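You operate a simulated robot arm through the tools that you are given. There is no shell and no other tool. Be economical: measure what you need, move in short steps, check, and stop when the job is done.

You run a simulated robot arm. Do the job below in one go: nothing can be reset, and whatever is moved stays where it is left.

JOB
Put one of the green housings from the top of the blue bench on top of the blue wiper. Then stack the white packet labelled "belts" from the top shelf of the grey cart on top of the white packet that says "bushes". Then stack the 0.090 mm small spool from the top shelf of the grey cart on top of the 0.050 mm small spool. Then put the black corner block on the top shelf of the grey cart away on the shelf under the wooden bench. Then close the left glass door. Then shut the middle bench drawer. Then put one of the white filters from the top of the drawer bench on top of the white foam slab. Then open the right bench drawer, fetch the cream cone and set it in the inside of the right bench drawer and shut the drawer again. Then stack the dark blue coil marked "Q" from the top of the green bench on top of the dark blue coil that says "S". Then fetch the blue foam slab and set it on the top of the grey bench. Then pull the left bench drawer open. Do these in the order given. Set down upright: black corner block, white filter, cream cone.

It is judged by the outcome, as a careful person would: the job done as asked, and still so three seconds after it is handed in. It fails if anything else is knocked over, pushed out of place, dropped, spilled or broken.

ROBOT AND FRAMES
A 6-joint arm with a fingered hand on a trunk, on a base that drives. Base frame: it is fixed to the floor where the robot stands at the start and does not move with it; the origin is under the middle of the robot, x ahead of it, y to its left, z up; the surface under the hand at the start is at about z = 0.78. Units: m, degrees, N and s.
With the tool pointing down near the work surface it reaches from about 0.3 to 0.74 m from the robot's upright axis, wherever it stands. Its first joint turns from -166.0 to 166.0 degrees. Places, roughly: black corner block (7x7x9 cm) [-4.4, -10, 0.8]; blue foam slab (24x9x6 cm) [-2.7, 2.8, 1.6]; blue wiper [1, -0.5, 0.75]; cream cone (6x6x7 cm) [-5.5, 0.6, 0.8]; dark blue coil [-5.5, 1.75, 0.75]; green housing [0.75, 0.5, 0.75]; inside of the right bench drawer [-5.6, -1.3, 0.7]; left bench drawer [-5.5, -2.2, 0.7]; left glass door [2.4, -5.8, 1.1]; middle bench drawer [-5.3, -1.8, 0.7]; right bench drawer [-5.5, -1.3, 0.7]; shelf under the wooden bench [-5.7, -8.1, 0.2]; small spool [-4.25, -9.75, 0.75]; top of the grey bench [-5.7, -0.1, 0.8]; white filter [-5.5, -1.25, 1]; white foam slab (24x9x6 cm) [-3.1, 2.8, 1.6]; white packet [-4.25, -9.75, 0.75]. Payload 4 kg.
The TCP is the grasp point between the finger pads, 0.026 m short of the fingertips. In the tool frame z runs along the fingers and y along their closing line. The gripper opens to 0.148 m. The gripper's body begins 0.073 m behind the TCP. The gripper is a hand of 3 fingers: y runs from the thumb to the fingers, the wrist lies at [0, 0, -0.239] in the tool frame, and closing takes about 1.5 s.
Orientation is told as [roll, pitch, yaw] about the base's x, y, z axes, in that order, counted from this pose: with the fingers straight down and closing along the base's y, the tool's x points along the base's -x, its y along +y and its z along -z.

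CONTROLS
- The arm moves only by the tool nudge_tool. Its argument "plan" is a list that holds one entry, the list of rows, each a list of 7 numbers: the shift along the tool's x, y, z in mm, then the turn, a rotation vector about the tool's x, y, z in degrees, then the closure, from 0 (fully open) to 1 (shut). In form: [[[x, y, z, wx, wy, wz, grip], ...]]. A call has 1 to 8 rows; each row shifts and turns the commanded pose from where the row before left it, along the tool's axes as they then stand. Rows are played at 5 a second. More than 0.05 m and 8.6 degrees between two rows, or a gripper value outside its range, and nothing of the call is played. Where a pose cannot be reached the arm comes as near as it can. A force on the tool above 40 N (or 10 N above the force at the start of the call, whichever is more), or a blocked arm, ends the call early, and 0.2 s more pass. Each finger travels about 0.153 m/s and halts on what it meets, pressing with about 31 N; the grip force reading is that of the motor and also rises with nothing between the fingers. The clock runs only during rows and for 0.2 s after the last one: add rows that do not move to give the fingers time. It gives the time, the measured TCP pose, the force on the tool (base axes), the opening and the grip force at its end, in the units of the frame above (readings bear some noise), with the torque about the TCP (base axes, N m) and any sound that the robot's microphone picked up.
- Cameras (640 x 400 px; columns grow to the right, rows downward): "scene" is now at [0.0256, 0.1491, 1.4025]; the picture's right is [-0.16, -0.99, 0.00], its down [-0.61, 0.10, -0.79] and it looks along [0.78, -0.12, -0.62] (base axes); focal length 288 px, centre (320, 200). "wrist" rides on the gripper at [0.068, -0.039, -0.09] in the tool frame; the picture's right is [0.50, 0.87, 0.00], its down [-0.66, 0.38, -0.65] and it looks along [-0.57, 0.33, 0.76] (tool axes); focal length 222 px, centre (320, 200). There is no depth. A picture from a camera that has moved, and an enlarged one, comes with that camera's place and axes in the base frame and with its lens.
- capture(camera): a new picture of that camera. The clock stands still meanwhile.
- lift_body(by): slides the trunk up (or, below 0, down) by that many m; the arm and the scene camera ride with it, the base frame stays. It gives what a move gives, with no picture.
- drive_base(legs): drives the robot by 1 to 6 legs, each [ahead, left, turn to the left] in m, m and degrees, along the robot's own axes; the way and the turn of a leg run together, so that a leg with both is an arc; at most 1.5 m and 180 degrees a leg. The arm and the cameras ride along, it lands a little off, and it stops where it bumps. It gives what a move gives.
- hand_shape(shape): the hand has 3 fingers and takes this shape, open, in about a second: jaw (thumb against the fingers, like two jaws); tri (thumb and two fingers); tip (a fingertip pinch); poke (one finger out to press); point (the index stretched); flat (the hand flat); cup (the hand cupped); fist (a fist). The gripper value then closes the fingers along that shape, each until it touches; the sizes above hold for jaw. It gives what a move gives, with no picture.
- turn_head(pan, tilt): turns the head with the scene camera to pan (to the left, within 155 degrees either way) and tilt (down, from -29 to 69), counted from straight ahead of the robot. It gives what a move gives.
- inspect(camera, box): a new picture of the part [left, top, right, bottom] of that camera's present view, enlarged. The clock stands still meanwhile.
- sign_off(): hands the job in; it is judged then, once.

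Go step by step. Nothing tells you exact positions but the pictures and the camera data: compare them with the known pose of the tool, close in by small moves and look again before you grip or let go. The budget is 535 turns and 306 pictures, counting those below and the enlarged ones. Unless the task says otherwise, let go and move clear before handing in.

The tools are called after "Emit:" as a command line: name --argument value ..., lists and objects as JSON in quotes. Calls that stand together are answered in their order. nudge_tool: Moves the arm, as the interface text tells. Its arguments: {"type":"object","properties":{"plan":{"type":"array"}},"required":["plan"]} The other tools are called the same way: lift_body (by) slides the trunk up or down; hand_shape (shape) gives the hand a shape; drive_base (legs) drives the base; turn_head (pan, tilt) turns the head that bears the scene camera; capture (camera) takes a picture; inspect (camera, box) takes an enlarged picture of a part of a camera's view; sign_off () hands the job in.

At the start:

```text
time: 0.0
ee_pos: [0.5134, 0.0447, 1.0483]
tool_rot: [0.0, 0.0, 0.0]
force: [0.4, -0.2, -0.8]
torque: [0.0, 0.0, 0.01]
gripper_width: 0.1479
grasp_force: 0.1
shape: jaw
trunk travel left (down, up): [-0.35, 0.24]
robot x, y, heading: [0.0018, 0.0, 0.0]
head pan, tilt: [-9.1, 38.2]
```

scene: 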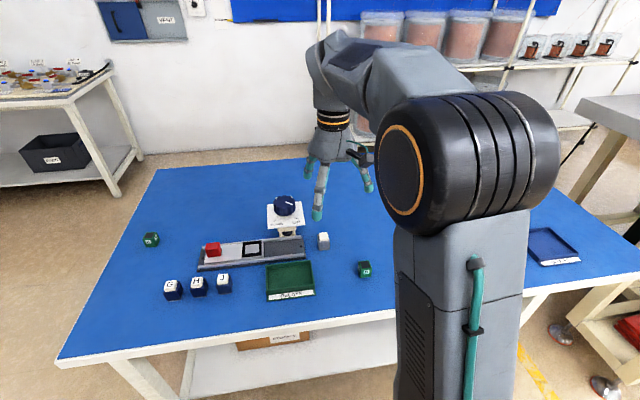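
wrist: 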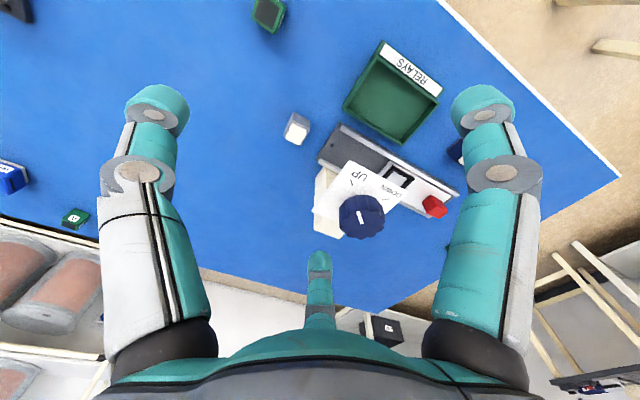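

I see the blue bench with small cubes, trays and a slide rig. I'll look closer at the parts that matter for the first job.

Emit:
inspect --camera "scene" --box '[120, 180, 400, 320]'

Emit:
turn_head --pan -40 --tilt 40

Emit:
capture --camera "scene"

```text
2.29 times, centred on (260, 250) of scene
camera zoom: at [0.0256, 0.1491, 1.4025], right [-0.16, -0.99, 0.0], down [-0.61, 0.1, -0.79], along [0.78, -0.12, -0.62], focal length 659 px, centre (457, 86)
```

zoom: 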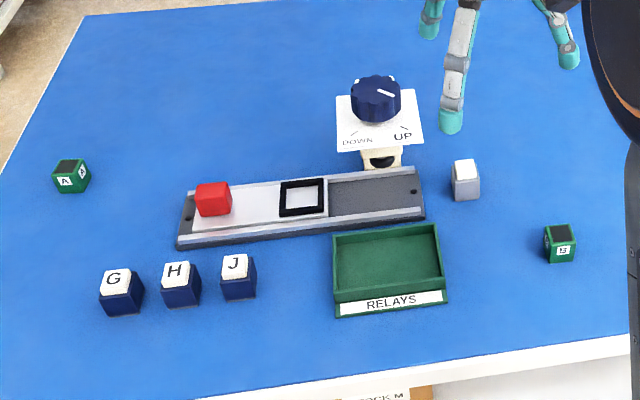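

```text
time: 1.0
ee_pos: [0.5152, 0.0447, 1.047]
tool_rot: [0.1, 0.0, -0.1]
force: [0.0, -0.2, -0.4]
torque: [0.01, 0.0, -0.03]
gripper_width: 0.148
grasp_force: 0.1
shape: jaw
trunk travel left (down, up): [-0.35, 0.24]
robot x, y, heading: [-0.0018, -0.0048, -0.1]
head pan, tilt: [-40.0, 40.0]
```

```text
302 pictures are left
camera scene: at [0.0057, 0.1082, 1.3998], right [-0.64, -0.77, 0.0], down [-0.49, 0.41, -0.77], along [0.59, -0.49, -0.64], focal length 288 px, centre (320, 200)
```

scene: 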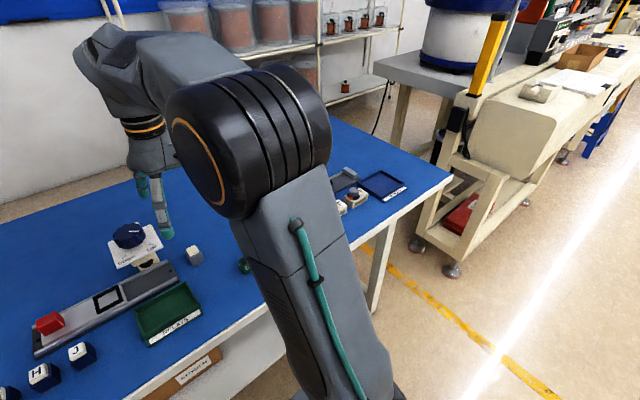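

Emit:
inspect --camera "scene" --box '[310, 150, 430, 225]'

Emit:
inspect --camera "wrist" --box '[0, 0, 320, 240]'

```text
5.33 times, centred on (370, 188) of scene
camera zoom: at [0.0057, 0.1082, 1.3998], right [-0.64, -0.77, 0.0], down [-0.49, 0.41, -0.77], along [0.59, -0.49, -0.64], focal length 1537 px, centre (53, 267)
```

zoom: 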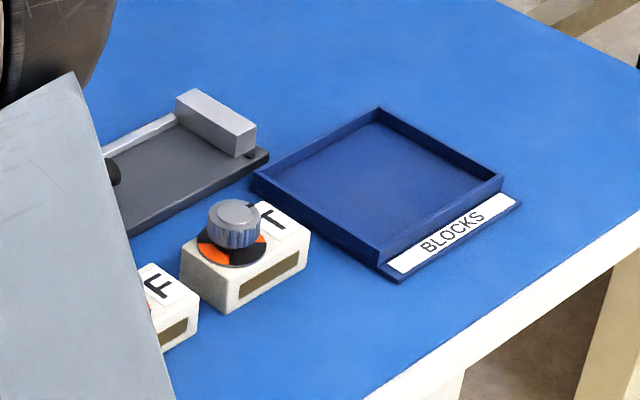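

```text
1.67 times, centred on (160, 120) of wrist
camera zoom: at [0.4463, 0.0066, 1.1396], right [-0.5, 0.87, 0.0], down [0.66, 0.38, 0.65], along [0.57, 0.33, -0.76], focal length 370 px, centre (587, 333)
```

zoom: 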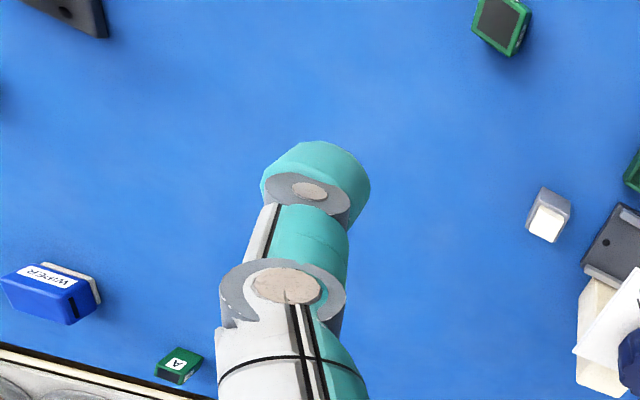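

Emit:
inspect --camera "wrist" --box '[0, 140, 120, 240]'

Emit:
inspect --camera "wrist" --box '[220, 0, 320, 60]'

```text
4.00 times, centred on (60, 190) of wrist
camera zoom: at [0.4463, 0.0066, 1.1396], right [-0.5, 0.87, 0.0], down [0.66, 0.38, 0.65], along [0.57, 0.33, -0.76], focal length 888 px, centre (1360, 240)
```

zoom: 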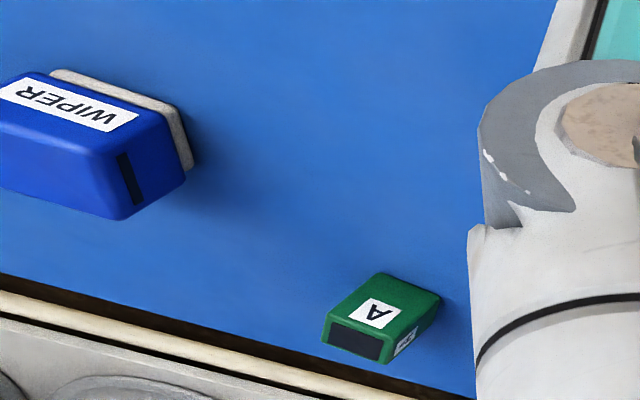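

```text
6.40 times, centred on (270, 30) of wrist
camera zoom: at [0.4463, 0.0066, 1.1396], right [-0.5, 0.87, 0.0], down [0.66, 0.38, 0.65], along [0.57, 0.33, -0.76], focal length 1422 px, centre (640, 1288)
```

zoom: 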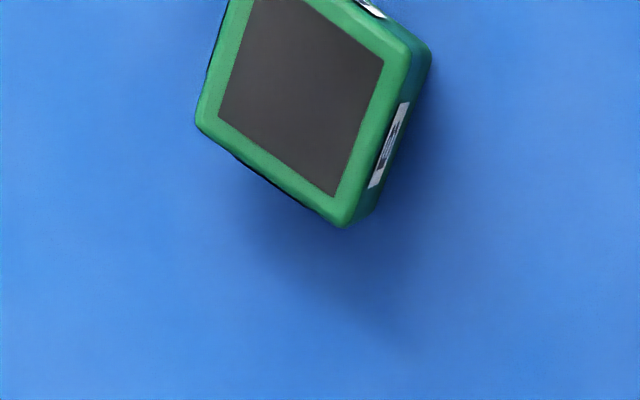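

Housing B sits near [0.478, -0.043], axis-aligned, about 3 cm; the wiper is near [0.95, -0.39]. I'll move over B and lower part of the way.

Emit:
nudge_tool --plan '[[[12, -30, 30, 0, 0, 0, 0.3], [12, -30, 35, 0, 0, 0, 0.3], [13, -28, 35, 0, 0, 0, 0.3], [0, 0, 45, 0, 0, 0, 0.3], [0, 0, 0, 0, 0, 0, 0.3]]]'

Emit:
capture --camera "wrist"

Emit:
turn_head --pan -9 --tilt 45

Emit:
capture --camera "scene"

```text
time: 2.2
ee_pos: [0.478, -0.0433, 0.9009]
tool_rot: [0.1, 0.0, 0.0]
force: [-1.0, -0.1, 0.1]
torque: [-0.02, 0.03, -0.02]
gripper_width: 0.1042
grasp_force: 0.0
shape: jaw
trunk travel left (down, up): [-0.35, 0.24]
robot x, y, heading: [0.0002, -0.0006, 0.1]
head pan, tilt: [-40.0, 40.0]
```

```text
297 pictures are left
camera wrist: at [0.4095, -0.0814, 0.9934], right [-0.5, 0.87, 0.0], down [0.66, 0.38, 0.65], along [0.57, 0.33, -0.76], focal length 222 px, centre (320, 200)
```

wrist: 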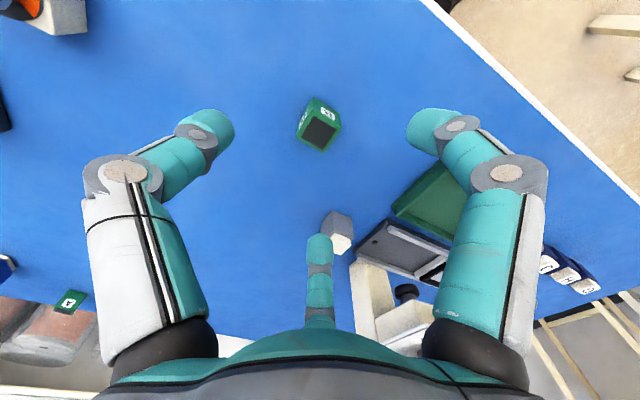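

```text
time: 3.1
ee_pos: [0.4773, -0.0424, 0.9019]
tool_rot: [0.0, 0.0, 0.0]
force: [0.5, 0.3, 0.0]
torque: [-0.01, 0.0, -0.01]
gripper_width: 0.1039
grasp_force: 0.0
shape: jaw
trunk travel left (down, up): [-0.35, 0.24]
robot x, y, heading: [0.0018, -0.0003, 0.1]
head pan, tilt: [-9.0, 45.0]
```

```text
296 pictures are left
camera scene: at [0.0208, 0.15, 1.3926], right [-0.16, -0.99, 0.0], down [-0.7, 0.11, -0.71], along [0.7, -0.11, -0.71], focal length 288 px, centre (320, 200)
```

scene: 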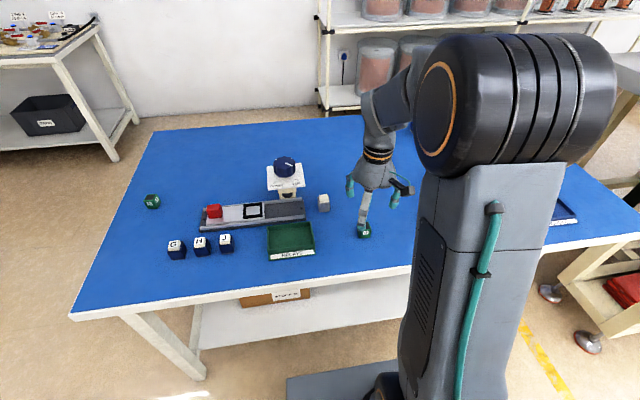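

B is right below the hand. Lowering and gripping.

Emit:
nudge_tool --plan '[[[0, 0, 40, 0, 0, 0, 0.3], [0, 0, 35, 0, 0, 0, 0.3], [0, 0, 12, 0, 0, 0, 0.3], [0, 0, 0, 0, 0, 0, 0.3]]]'

Emit:
capture --camera "wrist"

Emit:
inspect --camera "scene" --box '[320, 170, 440, 260]'

```text
time: 4.1
ee_pos: [0.4773, -0.0426, 0.8149]
tool_rot: [-0.1, 0.1, 0.0]
force: [0.7, 0.8, -0.5]
torque: [-0.03, -0.02, 0.02]
gripper_width: 0.1041
grasp_force: 0.0
shape: jaw
trunk travel left (down, up): [-0.35, 0.24]
robot x, y, heading: [-0.0011, -0.0005, -0.0]
head pan, tilt: [-9.0, 45.0]
```

```text
295 pictures are left
camera wrist: at [0.4091, -0.0808, 0.9069], right [-0.5, 0.87, 0.0], down [0.66, 0.38, 0.65], along [0.57, 0.33, -0.76], focal length 222 px, centre (320, 200)
```

wrist: 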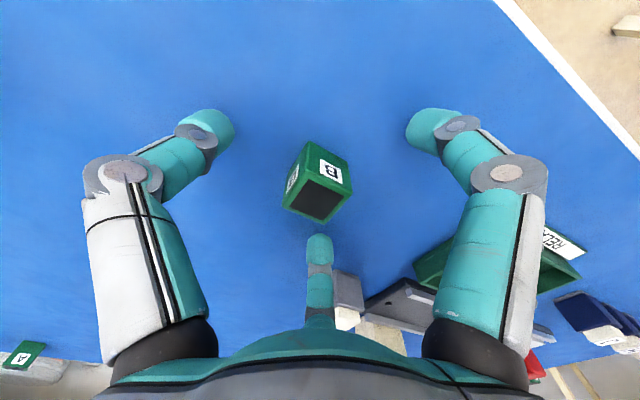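

```text
4.44 times, centred on (380, 215) of scene
camera zoom: at [0.0209, 0.15, 1.3926], right [-0.16, -0.99, 0.0], down [-0.7, 0.11, -0.71], along [0.7, -0.11, -0.71], focal length 1281 px, centre (53, 133)
```

zoom: 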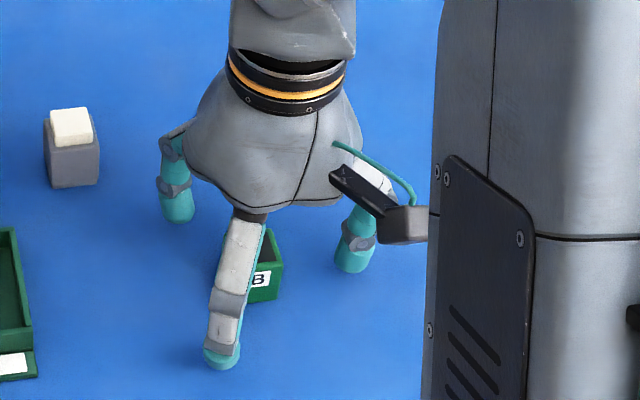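

Emit:
nudge_tool --plan '[[[0, 0, 0, 0, 0, 0, 0.6], [0, 0, 0, 0, 0, 0, 0.9], [0, 0, 0, 0, 0, 0, 1], [0, 0, 0, 0, 0, 0, 1], [0, 0, 0, 0, 0, 0, 1], [0, 0, 0, 0, 0, 0, 1], [0, 0, 0, 0, 0, 0, 1], [0, 0, 0, 0, 0, 0, 1]]]'

Emit:
nudge_tool --plan '[[[0, 0, -40, 0, 0, 0, 1], [0, 0, -40, 0, 0, 0, 1], [0, 0, 0, 0, 0, 0, 1]]]'

Emit:
capture --camera "wrist"

Emit:
inspect --camera "scene" --box '[320, 140, 440, 260]'

```text
time: 5.9
ee_pos: [0.4763, -0.0426, 0.8161]
tool_rot: [0.0, 0.0, 0.0]
force: [-0.6, 0.4, 0.4]
torque: [0.01, -0.01, 0.0]
gripper_width: 0.0286
grasp_force: 30.8
shape: jaw
trunk travel left (down, up): [-0.35, 0.24]
robot x, y, heading: [0.0009, 0.0003, 0.1]
head pan, tilt: [-9.0, 45.0]
```

```text
time: 6.7
ee_pos: [0.4759, -0.0424, 0.8962]
tool_rot: [0.0, -0.1, 0.0]
force: [-0.1, -0.4, -0.3]
torque: [-0.02, 0.04, 0.02]
gripper_width: 0.0285
grasp_force: 31.0
shape: jaw
trunk travel left (down, up): [-0.35, 0.24]
robot x, y, heading: [0.0016, 0.0008, 0.1]
head pan, tilt: [-9.0, 45.0]
```

```text
293 pictures are left
camera wrist: at [0.4093, -0.0816, 0.9879], right [-0.5, 0.87, 0.0], down [0.66, 0.38, 0.65], along [0.57, 0.33, -0.76], focal length 222 px, centre (320, 200)
```

wrist: 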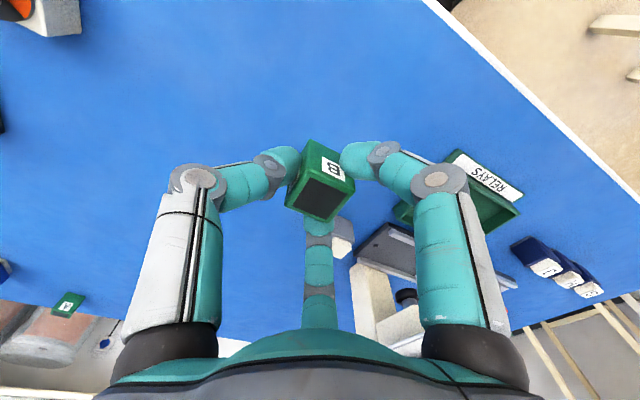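

```text
3.33 times, centred on (380, 200) of scene
camera zoom: at [0.0206, 0.15, 1.3926], right [-0.16, -0.99, 0.0], down [-0.7, 0.11, -0.71], along [0.7, -0.11, -0.71], focal length 961 px, centre (120, 200)
```

zoom: 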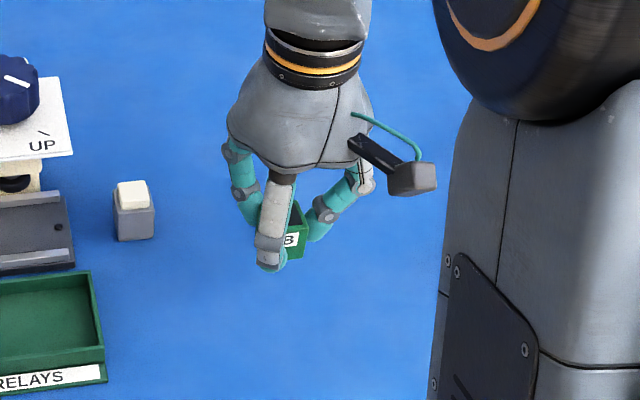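

B is held. I'll lift more and drive sideways along the bench front towards the wiper.

Emit:
nudge_tool --plan '[[[0, 0, -40, 0, 0, 0, 1], [0, 0, -40, 0, 0, 0, 1], [0, 0, -40, 0, 0, 0, 1]]]'

Emit:
drive_base --legs '[[0, -0.38, 0]]'

Emit:
capture --camera "wrist"

Emit:
turn_head --pan -20 --tilt 35

Emit:
capture --camera "scene"

```text
time: 7.5
ee_pos: [0.4777, -0.0441, 1.0159]
tool_rot: [0.0, 0.0, 0.0]
force: [0.2, -0.4, 0.6]
torque: [0.02, 0.03, 0.01]
gripper_width: 0.0282
grasp_force: 30.9
shape: jaw
trunk travel left (down, up): [-0.35, 0.24]
robot x, y, heading: [0.0027, 0.0005, 0.0]
head pan, tilt: [-9.0, 45.0]
```

```text
time: 9.9
ee_pos: [0.4798, -0.4251, 1.0156]
tool_rot: [0.1, 0.0, 0.2]
force: [-0.6, 0.2, -0.3]
torque: [-0.03, -0.01, 0.0]
gripper_width: 0.0283
grasp_force: 30.7
shape: jaw
trunk travel left (down, up): [-0.35, 0.24]
robot x, y, heading: [0.0004, -0.3828, 0.1]
head pan, tilt: [-9.0, 45.0]
```

```text
291 pictures are left
camera wrist: at [0.4115, -0.4637, 1.1075], right [-0.5, 0.86, 0.0], down [0.65, 0.38, 0.65], along [0.57, 0.33, -0.76], focal length 222 px, centre (320, 200)
```

wrist: 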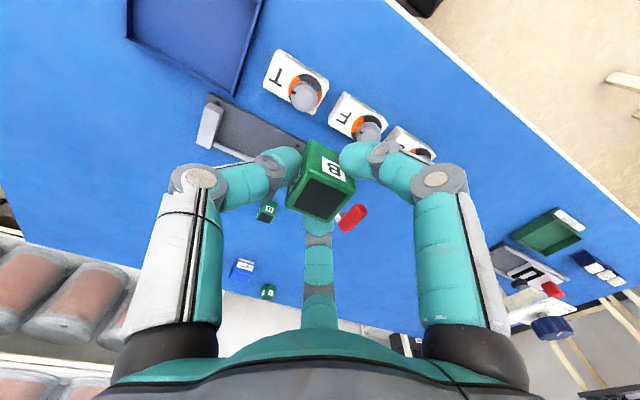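

```text
time: 10.7
ee_pos: [0.4795, -0.4252, 1.0157]
tool_rot: [0.0, 0.0, 0.1]
force: [-0.7, -0.1, 0.8]
torque: [-0.01, 0.01, 0.0]
gripper_width: 0.0278
grasp_force: 31.2
shape: jaw
trunk travel left (down, up): [-0.35, 0.24]
robot x, y, heading: [-0.0033, -0.3833, 0.3]
head pan, tilt: [-20.0, 35.0]
```

```text
290 pictures are left
camera scene: at [0.0235, -0.2496, 1.4073], right [-0.34, -0.94, 0.0], down [-0.54, 0.19, -0.82], along [0.77, -0.28, -0.57], focal length 288 px, centre (320, 200)
```

scene: 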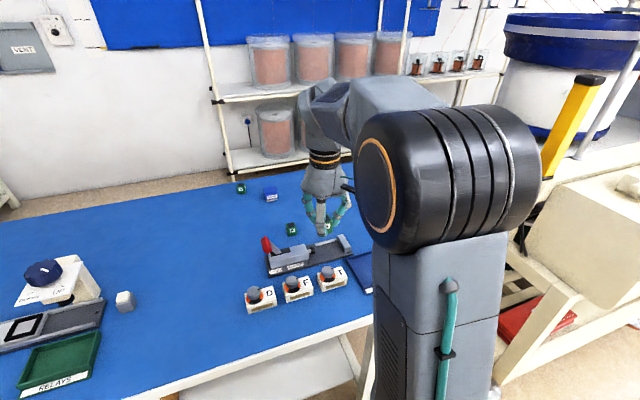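

Wiper confirmed near [0.93, -0.38]. I'll check clearance between my base and the bench front.

Emit:
turn_head --pan 25 --tilt 65

Emit:
capture --camera "scene"

```text
time: 11.8
ee_pos: [0.4793, -0.4257, 1.0158]
tool_rot: [0.0, 0.0, 0.1]
force: [0.8, 0.3, 0.2]
torque: [0.0, -0.02, -0.02]
gripper_width: 0.0281
grasp_force: 31.0
shape: jaw
trunk travel left (down, up): [-0.35, 0.24]
robot x, y, heading: [0.002, -0.3787, 0.3]
head pan, tilt: [25.0, 65.0]
```

```text
289 pictures are left
camera scene: at [-0.0044, -0.194, 1.3676], right [0.42, -0.91, 0.0], down [-0.82, -0.38, -0.42], along [0.38, 0.18, -0.91], focal length 288 px, centre (320, 200)
```

scene: 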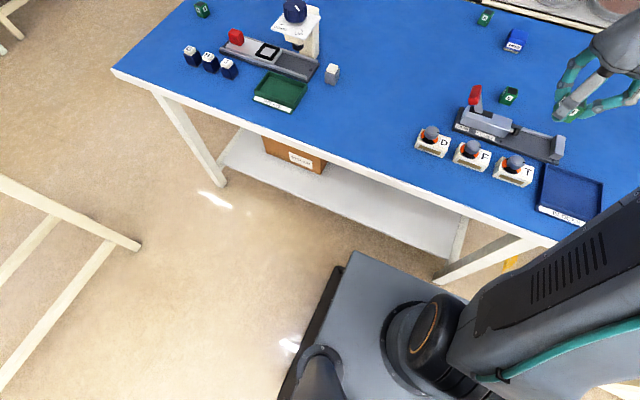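

The shelf under the bench is set back, so there is room to move in about 9 cm. I'll drive forward, then test the reach.

Emit:
drive_base --legs '[[0.09, 0, 0]]'

Emit:
nudge_tool --plan '[[[-45, 10, 0, 0, 0, 0, 1], [-45, 10, 0, 0, 0, 0, 1], [-45, 10, 0, 0, 0, 0, 1], [-45, 10, 0, 0, 0, 0, 1], [-45, 0, 0, 0, 0, 0, 1]]]'

Emit:
capture --camera "scene"

```text
time: 12.9
ee_pos: [0.57, -0.4244, 1.0146]
tool_rot: [0.0, 0.0, 0.1]
force: [-0.7, 0.0, -0.3]
torque: [-0.02, -0.02, -0.01]
gripper_width: 0.0282
grasp_force: 30.9
shape: jaw
trunk travel left (down, up): [-0.35, 0.24]
robot x, y, heading: [0.0908, -0.3852, 0.2]
head pan, tilt: [25.0, 65.0]
```

```text
time: 14.1
ee_pos: [0.7693, -0.3846, 1.0165]
tool_rot: [0.2, -0.1, 0.1]
force: [-0.7, 0.5, -0.6]
torque: [-0.02, -0.02, 0.0]
gripper_width: 0.0279
grasp_force: 31.5
shape: jaw
out of reach, approached as far as the arm can: row 5
trunk travel left (down, up): [-0.35, 0.24]
robot x, y, heading: [0.093, -0.3835, 0.2]
head pan, tilt: [25.0, 65.0]
```

```text
288 pictures are left
camera scene: at [0.0842, -0.1937, 1.3676], right [0.43, -0.91, 0.0], down [-0.82, -0.39, -0.42], along [0.38, 0.18, -0.91], focal length 288 px, centre (320, 200)
```

scene: 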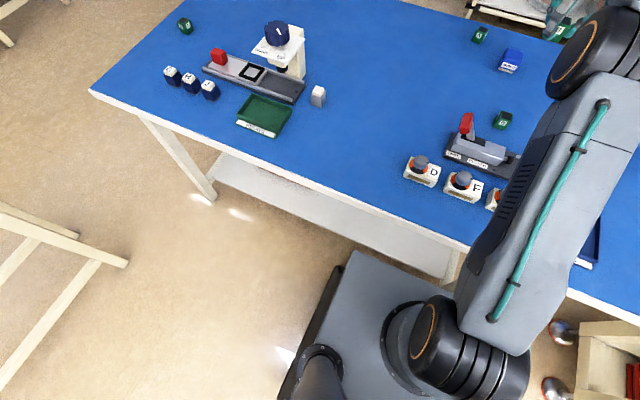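

The arm's shoulder is low, so raising the trunk should extend the reach at bench height.

Emit:
lift_body --by 0.2

Emit:
nudge_tool --plan '[[[0, 0, 45, 0, 0, 0, 1], [0, 0, 45, 0, 0, 0, 1], [0, 0, 45, 0, 0, 0, 1], [-20, 0, 45, 0, 0, 0, 1], [-45, 0, 0, 0, 0, 0, 1], [-45, 0, 0, 0, 0, 0, 1], [-45, 0, 0, 0, 0, 0, 1]]]'

Emit:
turn_head --pan -10 --tilt 45

Emit:
capture --camera "scene"

Emit:
capture --camera "wrist"

```text
time: 16.2
ee_pos: [0.7712, -0.3842, 1.2158]
tool_rot: [0.0, 0.0, 0.1]
force: [0.9, 0.0, -0.4]
torque: [0.03, 0.02, -0.02]
gripper_width: 0.0278
grasp_force: 31.0
shape: jaw
trunk travel left (down, up): [-0.55, 0.04]
robot x, y, heading: [0.0902, -0.3785, 0.1]
head pan, tilt: [25.0, 65.0]
```

```text
time: 17.9
ee_pos: [0.842, -0.3811, 1.0342]
tool_rot: [0.1, -0.1, 0.1]
force: [-0.5, -0.4, -0.9]
torque: [0.02, -0.01, -0.01]
gripper_width: 0.0273
grasp_force: 30.8
shape: jaw
out of reach, approached as far as the arm can: row 6, 7
trunk travel left (down, up): [-0.55, 0.04]
robot x, y, heading: [0.0887, -0.3815, 0.4]
head pan, tilt: [25.0, 65.0]
```

```text
time: 18.9
ee_pos: [0.8426, -0.3811, 1.0343]
tool_rot: [0.1, 0.0, 0.0]
force: [0.3, -0.1, -0.9]
torque: [-0.02, 0.03, -0.04]
gripper_width: 0.0272
grasp_force: 30.8
shape: jaw
trunk travel left (down, up): [-0.55, 0.04]
robot x, y, heading: [0.0872, -0.3807, 0.3]
head pan, tilt: [-10.0, 45.0]
```

```text
287 pictures are left
camera scene: at [0.111, -0.2333, 1.5925], right [-0.17, -0.99, 0.0], down [-0.7, 0.12, -0.71], along [0.7, -0.12, -0.71], focal length 288 px, centre (320, 200)
```

scene: 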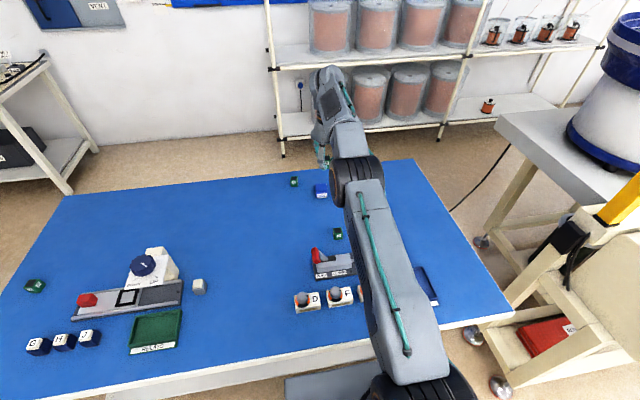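

```text
286 pictures are left
camera wrist: at [0.7743, -0.4199, 1.1259], right [-0.5, 0.87, 0.0], down [0.65, 0.38, 0.66], along [0.57, 0.33, -0.76], focal length 222 px, centre (320, 200)
```

wrist: 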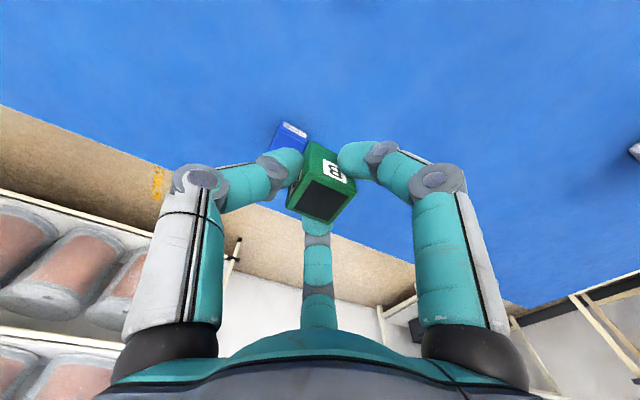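

Emit:
nudge_tool --plan '[[[0, 0, 45, 0, 0, 0, 1], [0, 0, 45, 0, 0, 0, 1], [-20, 0, 0, 0, 0, 0, 1], [-20, 0, 0, 0, 0, 0, 1], [-20, 0, 0, 0, 0, 0, 1], [-20, 0, 0, 0, 0, 0, 1]]]'

Emit:
capture --camera "wrist"

Emit:
inspect --camera "scene" --box '[270, 120, 390, 220]'

```text
time: 20.3
ee_pos: [0.8563, -0.3782, 0.9427]
tool_rot: [0.2, -0.1, 0.1]
force: [0.6, -0.2, -0.3]
torque: [0.0, -0.02, -0.01]
gripper_width: 0.0274
grasp_force: 31.1
shape: jaw
out of reach, approached as far as the arm can: row 1, 2, 3, 4, 5, 6
trunk travel left (down, up): [-0.55, 0.04]
robot x, y, heading: [0.09, -0.3828, 0.2]
head pan, tilt: [-10.0, 45.0]
```

```text
285 pictures are left
camera wrist: at [0.7883, -0.4164, 1.0357], right [-0.5, 0.87, 0.0], down [0.65, 0.38, 0.65], along [0.57, 0.33, -0.76], focal length 222 px, centre (320, 200)
```

wrist: 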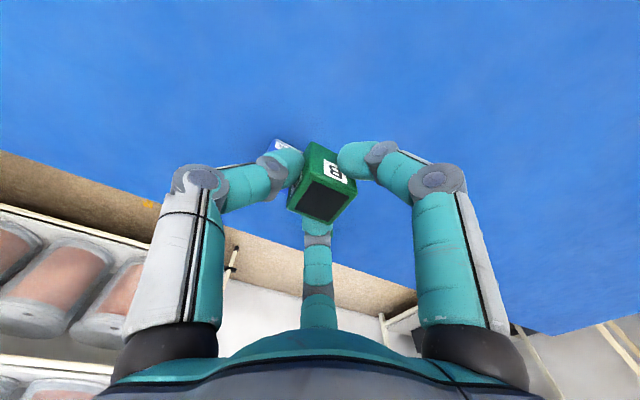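

```text
4.00 times, centred on (330, 170) of scene
camera zoom: at [0.111, -0.2334, 1.5926], right [-0.17, -0.99, 0.0], down [-0.7, 0.12, -0.71], along [0.7, -0.12, -0.71], focal length 1153 px, centre (280, 320)
```

zoom: 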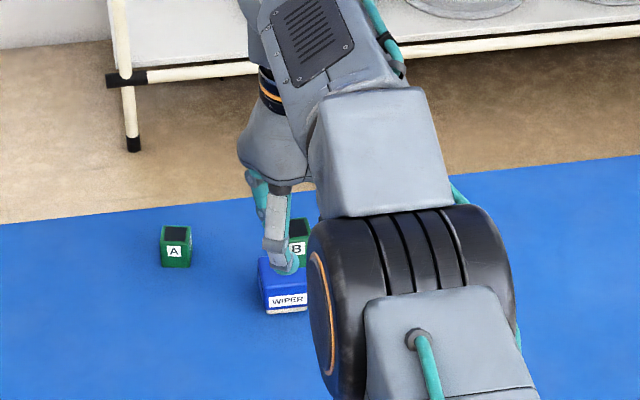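

Only about 7 cm short. I'll inch the base forward 3 cm and make up the rest with a small tilt.

Emit:
drive_base --legs '[[0.03, 0, 0]]'

Emit:
nudge_tool --plan '[[[0, 0, 0, 0, -5, 0, 1], [0, 0, 0, 0, -5, 0, 1], [-15, 0, 0, 0, 0, 0, 1], [-15, 0, 0, 0, 0, 0, 1]]]'

Emit:
inspect --camera "scene" --box '[270, 120, 390, 220]'

```text
time: 21.1
ee_pos: [0.8857, -0.3773, 0.9433]
tool_rot: [0.1, 0.0, 0.2]
force: [-0.5, -0.2, -0.5]
torque: [-0.01, 0.0, 0.0]
gripper_width: 0.0272
grasp_force: 31.4
shape: jaw
trunk travel left (down, up): [-0.55, 0.04]
robot x, y, heading: [0.1216, -0.3811, 0.4]
head pan, tilt: [-10.0, 45.0]
```

```text
time: 22.1
ee_pos: [0.9154, -0.3777, 0.9489]
tool_rot: [0.0, -10.1, 0.1]
force: [-0.4, 0.3, -0.5]
torque: [-0.01, 0.05, -0.04]
gripper_width: 0.027
grasp_force: 30.9
shape: jaw
trunk travel left (down, up): [-0.55, 0.04]
robot x, y, heading: [0.122, -0.3842, 0.2]
head pan, tilt: [-10.0, 45.0]
```

```text
4.00 times, centred on (330, 170) of scene
camera zoom: at [0.1411, -0.2333, 1.5926], right [-0.17, -0.99, 0.0], down [-0.7, 0.12, -0.71], along [0.7, -0.12, -0.71], focal length 1153 px, centre (280, 320)
```

zoom: 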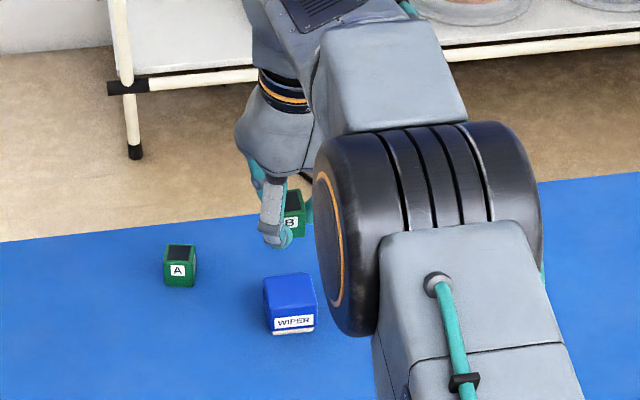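

Emit:
nudge_tool --plan '[[[-10, -2, 27, 0, 0, 0, 1], [-11, 0, 27, 0, 0, 0, 1], [0, 0, 0, 0, 0, 0, 1]]]'

Emit:
inspect --camera "scene" --box '[290, 120, 370, 220]'

Emit:
capture --camera "wrist"

```text
time: 22.9
ee_pos: [0.9287, -0.3807, 0.8995]
tool_rot: [0.1, -10.0, 0.1]
force: [1.2, -0.5, 0.2]
torque: [0.02, 0.02, 0.02]
gripper_width: 0.0268
grasp_force: 31.3
shape: jaw
out of reach, approached as far as the arm can: row 2
trunk travel left (down, up): [-0.55, 0.04]
robot x, y, heading: [0.1186, -0.3815, -0.0]
head pan, tilt: [-10.0, 45.0]
```

```text
4.00 times, centred on (330, 170) of scene
camera zoom: at [0.1403, -0.2333, 1.5926], right [-0.17, -0.99, 0.0], down [-0.7, 0.12, -0.71], along [0.7, -0.12, -0.71], focal length 1153 px, centre (280, 320)
```

zoom: 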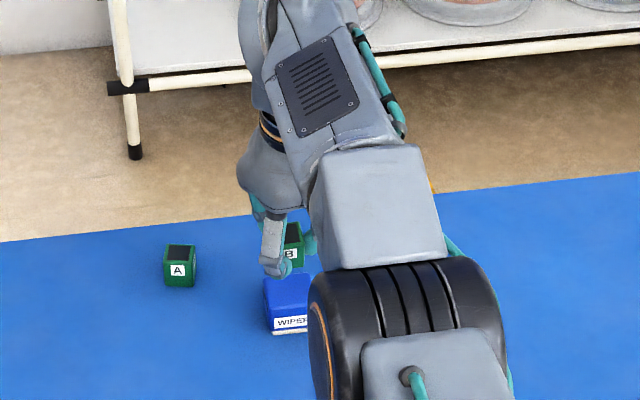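

```text
281 pictures are left
camera wrist: at [0.8467, -0.4184, 0.9789], right [-0.49, 0.87, -0.09], down [0.53, 0.38, 0.76], along [0.69, 0.33, -0.65], focal length 222 px, centre (320, 200)
```

wrist: 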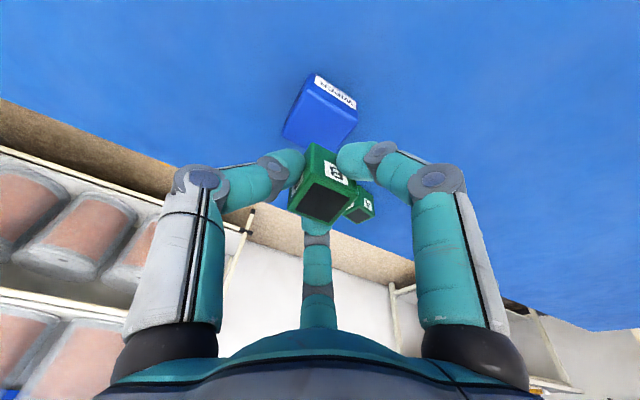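

B is now above the wiper's top centre. Lowering in small steps until contact.

Emit:
nudge_tool --plan '[[[3.5, 0, 20, 0, 0, 0, 1], [2, 0, 12, 0, 0, 0, 1], [0, 0, 0, 0, 0, 0, 1]]]'

Emit:
inspect --camera "scene" --box '[290, 120, 370, 220]'

Emit:
inspect --camera "wrist" --box '[240, 50, 400, 250]'

```text
time: 23.7
ee_pos: [0.9291, -0.3791, 0.8674]
tool_rot: [0.1, -10.1, 0.1]
force: [0.0, 0.4, -0.2]
torque: [0.03, -0.01, 0.02]
gripper_width: 0.0269
grasp_force: 30.7
shape: jaw
trunk travel left (down, up): [-0.55, 0.04]
robot x, y, heading: [0.1213, -0.3798, 0.2]
head pan, tilt: [-10.0, 45.0]
```

```text
4.00 times, centred on (330, 170) of scene
camera zoom: at [0.1407, -0.2333, 1.5926], right [-0.17, -0.99, 0.0], down [-0.7, 0.12, -0.71], along [0.7, -0.12, -0.71], focal length 1153 px, centre (280, 320)
```

zoom: 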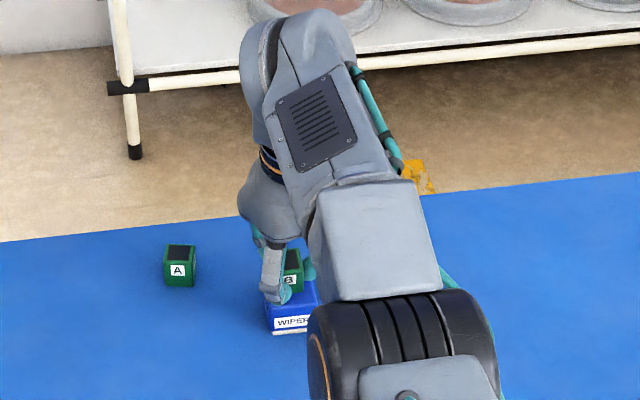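

```text
2.00 times, centred on (320, 150) of wrist
camera zoom: at [0.8465, -0.4181, 0.9464], right [-0.49, 0.86, -0.09], down [0.53, 0.38, 0.76], along [0.69, 0.33, -0.65], focal length 444 px, centre (320, 300)
```

zoom: 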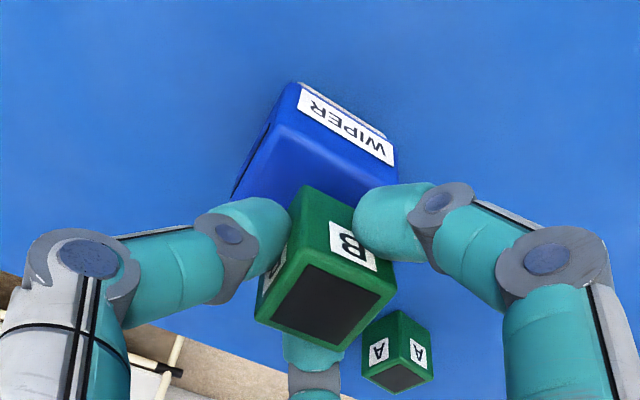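

Emit:
nudge_tool --plan '[[[0.7, 0, 4, 0, 0, 0, 1], [0.7, 0, 4, 0, 0, 0, 1], [0, 0, 0, 0, 0, 0, 1]]]'

Emit:
inspect --camera "wrist" --box '[240, 50, 400, 250]'

```text
time: 24.5
ee_pos: [0.9279, -0.3782, 0.8599]
tool_rot: [0.1, -10.0, 0.2]
force: [0.2, -0.5, -0.3]
torque: [0.02, 0.02, 0.02]
gripper_width: 0.0271
grasp_force: 31.1
shape: jaw
trunk travel left (down, up): [-0.55, 0.04]
robot x, y, heading: [0.1187, -0.3841, 0.4]
head pan, tilt: [-10.0, 45.0]
```

```text
2.00 times, centred on (320, 150) of wrist
camera zoom: at [0.8465, -0.4176, 0.9384], right [-0.49, 0.86, -0.09], down [0.53, 0.38, 0.76], along [0.69, 0.33, -0.65], focal length 444 px, centre (320, 300)
```

zoom: 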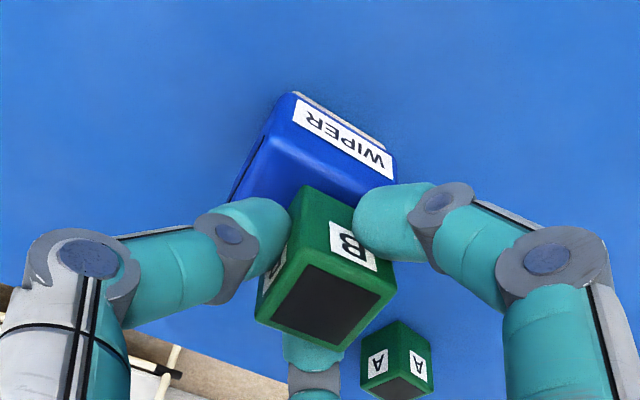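

Emit:
nudge_tool --plan '[[[0.7, 0, 4, 0, 0, 0, 1], [0.7, 0, 4, 0, 0, 0, 1], [0, 0, 0, 0, 0, 0, 1]]]'

Emit:
nudge_tool --plan '[[[0.5, 0, 3, 0, 0, 0, 1], [0.5, 0, 3, 0, 0, 0, 1], [0, 0, 0, 0, 0, 0, 1]]]'

Emit:
inspect --camera "wrist" --box '[240, 50, 400, 250]'

Emit:
inspect --camera "scene" --box '[300, 150, 360, 220]'

```text
time: 25.3
ee_pos: [0.9289, -0.3796, 0.8545]
tool_rot: [0.1, -10.5, 0.2]
force: [1.1, -2.8, 20.5]
torque: [0.03, 0.11, 0.07]
gripper_width: 0.0277
grasp_force: 31.3
shape: jaw
trunk travel left (down, up): [-0.55, 0.04]
robot x, y, heading: [0.1203, -0.3805, 0.2]
head pan, tilt: [-10.0, 45.0]
```

```text
time: 26.1
ee_pos: [0.9306, -0.3812, 0.8523]
tool_rot: [0.0, -10.8, 0.1]
force: [-1.2, -1.6, 16.9]
torque: [0.01, 0.15, -0.01]
gripper_width: 0.0285
grasp_force: 30.2
shape: jaw
trunk travel left (down, up): [-0.55, 0.04]
robot x, y, heading: [0.1207, -0.3791, 0.3]
head pan, tilt: [-10.0, 45.0]
stopped in row 3: the force on the tool passed its limit at 41 N (the readings are from after the stop); the commanded pose is now the measured one
```

```text
2.00 times, centred on (320, 150) of wrist
camera zoom: at [0.8474, -0.4191, 0.9299], right [-0.49, 0.87, -0.09], down [0.52, 0.38, 0.77], along [0.7, 0.33, -0.64], focal length 444 px, centre (320, 300)
```

zoom: 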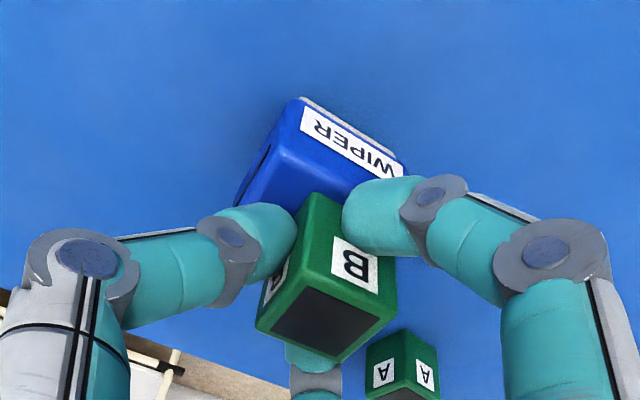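

```text
5.71 times, centred on (330, 185) of scene
camera zoom: at [0.1384, -0.2336, 1.5923], right [-0.17, -0.99, 0.0], down [-0.7, 0.12, -0.71], along [0.7, -0.12, -0.71], focal length 1647 px, centre (263, 286)
```

zoom: 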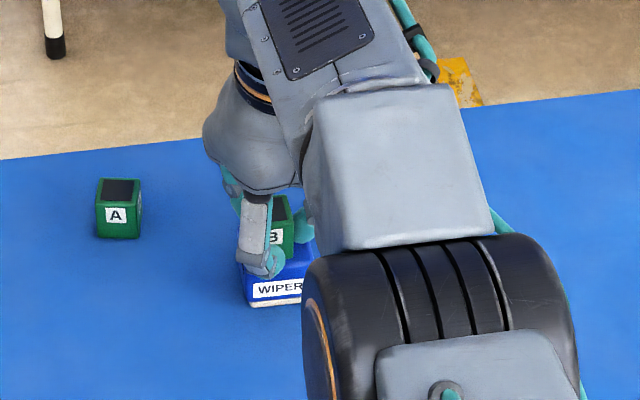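

Contact on the wiper. Relieve slightly and open.

Emit:
nudge_tool --plan '[[[0, 0, -1.5, 0, 0, 0, 1], [0, 0, 0, 0, 0, 0, 0.75], [0, 0, 0, 0, 0, 0, 0.6], [0, 0, 0, 0, 0, 0, 0.4], [0, 0, 0, 0, 0, 0, 0.3], [0, 0, 0, 0, 0, 0, 0.3]]]'

Emit:
inspect --camera "wrist" --box '[240, 50, 400, 250]'

```text
time: 27.5
ee_pos: [0.9319, -0.3798, 0.8498]
tool_rot: [0.1, -10.5, 0.0]
force: [0.9, 0.0, 0.7]
torque: [-0.01, -0.03, 0.01]
gripper_width: 0.1032
grasp_force: 0.1
shape: jaw
trunk travel left (down, up): [-0.55, 0.04]
robot x, y, heading: [0.1214, -0.3776, 0.2]
head pan, tilt: [-10.0, 45.0]
```

```text
2.00 times, centred on (320, 150) of wrist
camera zoom: at [0.8477, -0.4185, 0.928], right [-0.49, 0.86, -0.09], down [0.53, 0.38, 0.76], along [0.69, 0.33, -0.64], focal length 444 px, centre (320, 300)
```

zoom: 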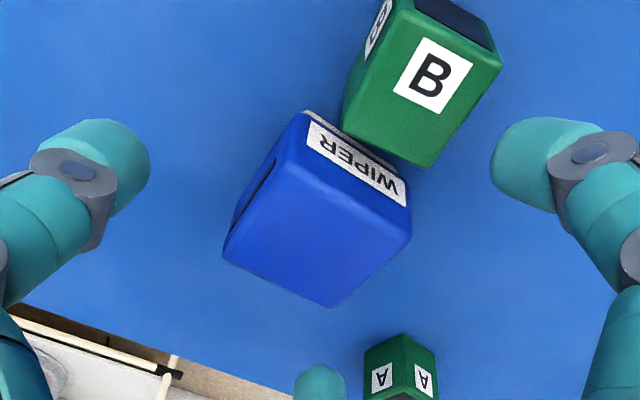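

B tipped off the wiper's rounded front edge and lies in front of it. I'll lift clear and look before picking it up again, this time flat and further back.

Emit:
nudge_tool --plan '[[[0, 0, -40, 0, 0, 0, 0.3], [30, 0, -40, 0, 0, 0, 0.3], [30, 0, 0, 0, 0, 0, 0.3]]]'

Emit:
capture --camera "wrist"

Emit:
inspect --camera "wrist" --box '[260, 50, 400, 150]'

Emit:
inspect --camera "scene" --box '[290, 150, 370, 220]'

```text
time: 28.3
ee_pos: [0.9273, -0.3801, 0.9232]
tool_rot: [0.0, -10.4, 0.2]
force: [-0.9, 0.2, 0.6]
torque: [0.0, 0.01, -0.03]
gripper_width: 0.1032
grasp_force: 0.2
shape: jaw
out of reach, approached as far as the arm can: row 1, 2, 3
trunk travel left (down, up): [-0.55, 0.04]
robot x, y, heading: [0.1188, -0.3793, 0.2]
head pan, tilt: [-10.0, 45.0]
```

```text
274 pictures are left
camera wrist: at [0.8446, -0.4183, 1.0014], right [-0.49, 0.86, -0.09], down [0.53, 0.38, 0.76], along [0.69, 0.33, -0.64], focal length 222 px, centre (320, 200)
```

wrist: 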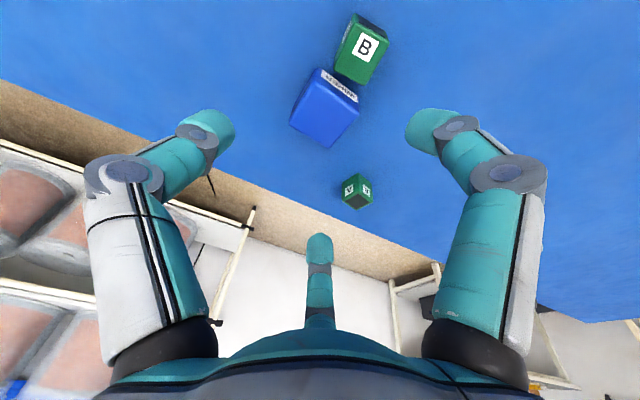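

```text
4.00 times, centred on (330, 100) of wrist
camera zoom: at [0.8446, -0.4183, 1.0014], right [-0.49, 0.86, -0.09], down [0.53, 0.38, 0.76], along [0.69, 0.33, -0.64], focal length 888 px, centre (280, 600)
```

zoom: 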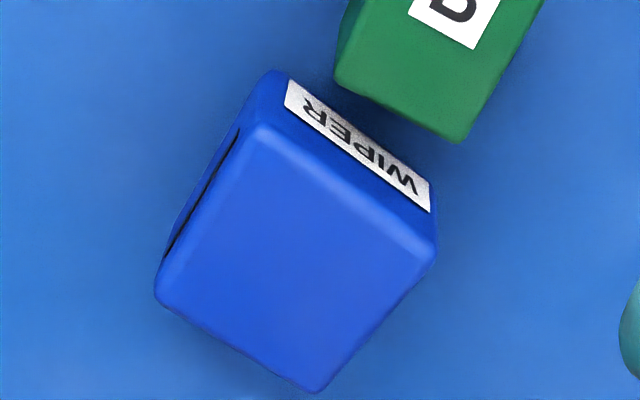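

```text
5.71 times, centred on (330, 185) of scene
camera zoom: at [0.1406, -0.2334, 1.5925], right [-0.17, -0.99, 0.0], down [-0.7, 0.12, -0.71], along [0.7, -0.12, -0.71], focal length 1647 px, centre (263, 286)
```

zoom: 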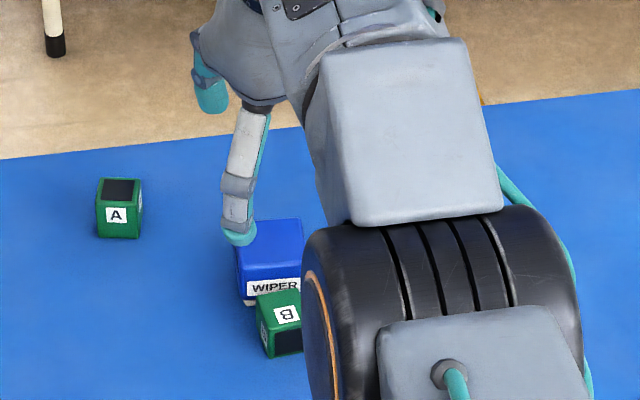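

B is nearly touching the wiper's front; the jaw's two spread fingers could disturb the wiper. I'll look at the "tip" pinch shape.

Emit:
nudge_tool --plan '[[[30, 0, -20, 0, 0, 0, 0.3], [30, 0, -10, 0, 0, 0, 0.3]]]'

Emit:
hand_shape --shape "tip"

Emit:
capture --camera "wrist"

Emit:
capture --camera "scene"

Emit:
nudge_tool --plan '[[[0, 0, 0, 0, 0, 0, 0.5], [0, 0, 0, 0, 0, 0, 0.5], [0, 0, 0, 0, 0, 0, 0.5]]]'

Emit:
capture --camera "wrist"

```text
time: 28.9
ee_pos: [0.9257, -0.3808, 0.9435]
tool_rot: [0.1, -10.3, 0.1]
force: [0.3, -0.1, 0.8]
torque: [-0.04, -0.02, -0.02]
gripper_width: 0.1031
grasp_force: 0.0
shape: jaw
out of reach, approached as far as the arm can: row 1, 2
trunk travel left (down, up): [-0.55, 0.04]
robot x, y, heading: [0.1201, -0.3828, 0.1]
head pan, tilt: [-10.0, 45.0]
```

```text
time: 29.8
ee_pos: [0.9269, -0.3786, 0.9434]
tool_rot: [0.0, -10.3, 0.1]
force: [-0.7, -0.1, 0.9]
torque: [0.0, 0.03, 0.01]
gripper_width: 0.148
grasp_force: 0.1
shape: tip
trunk travel left (down, up): [-0.55, 0.04]
robot x, y, heading: [0.1227, -0.3819, 0.5]
head pan, tilt: [-10.0, 45.0]
```

```text
271 pictures are left
camera wrist: at [0.8433, -0.4185, 1.0224], right [-0.49, 0.86, -0.09], down [0.53, 0.38, 0.76], along [0.69, 0.33, -0.64], focal length 222 px, centre (320, 200)
```

wrist: 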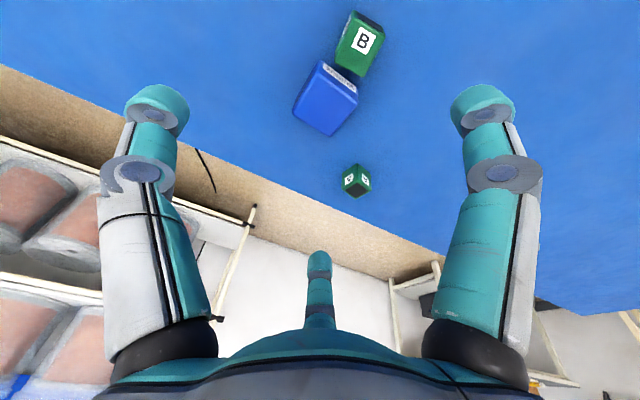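

```text
270 pictures are left
camera scene: at [0.1407, -0.2334, 1.5926], right [-0.17, -0.99, 0.0], down [-0.7, 0.12, -0.71], along [0.7, -0.12, -0.71], focal length 288 px, centre (320, 200)
```

scene: 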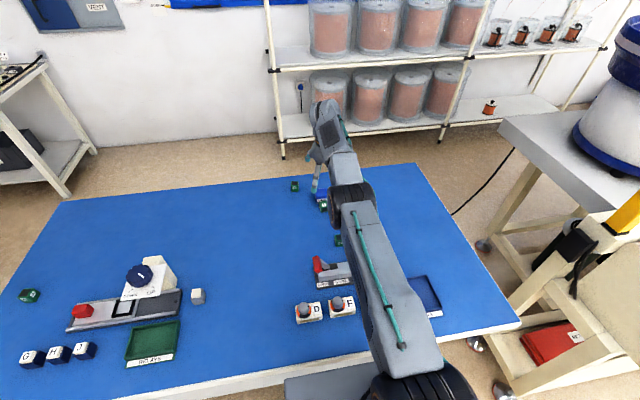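

```text
time: 30.6
ee_pos: [0.9263, -0.3787, 0.9436]
tool_rot: [0.0, -10.3, 0.1]
force: [0.1, -0.3, 0.4]
torque: [0.0, 0.01, 0.01]
gripper_width: 0.0745
grasp_force: 0.1
shape: tip
trunk travel left (down, up): [-0.55, 0.04]
robot x, y, heading: [0.1193, -0.3851, 0.2]
head pan, tilt: [-10.0, 45.0]
```

```text
269 pictures are left
camera wrist: at [0.8433, -0.4185, 1.0224], right [-0.49, 0.86, -0.09], down [0.53, 0.38, 0.76], along [0.69, 0.33, -0.64], focal length 222 px, centre (320, 200)
```

wrist: 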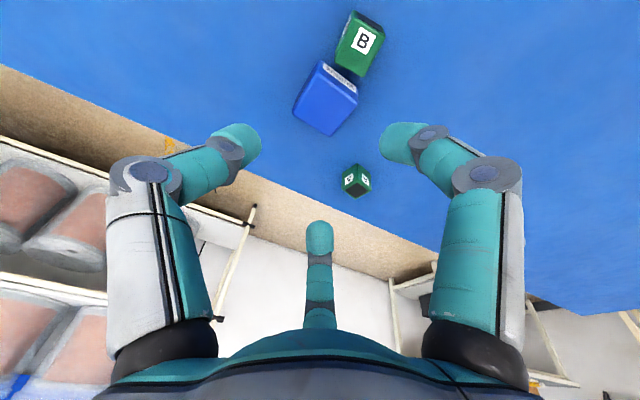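

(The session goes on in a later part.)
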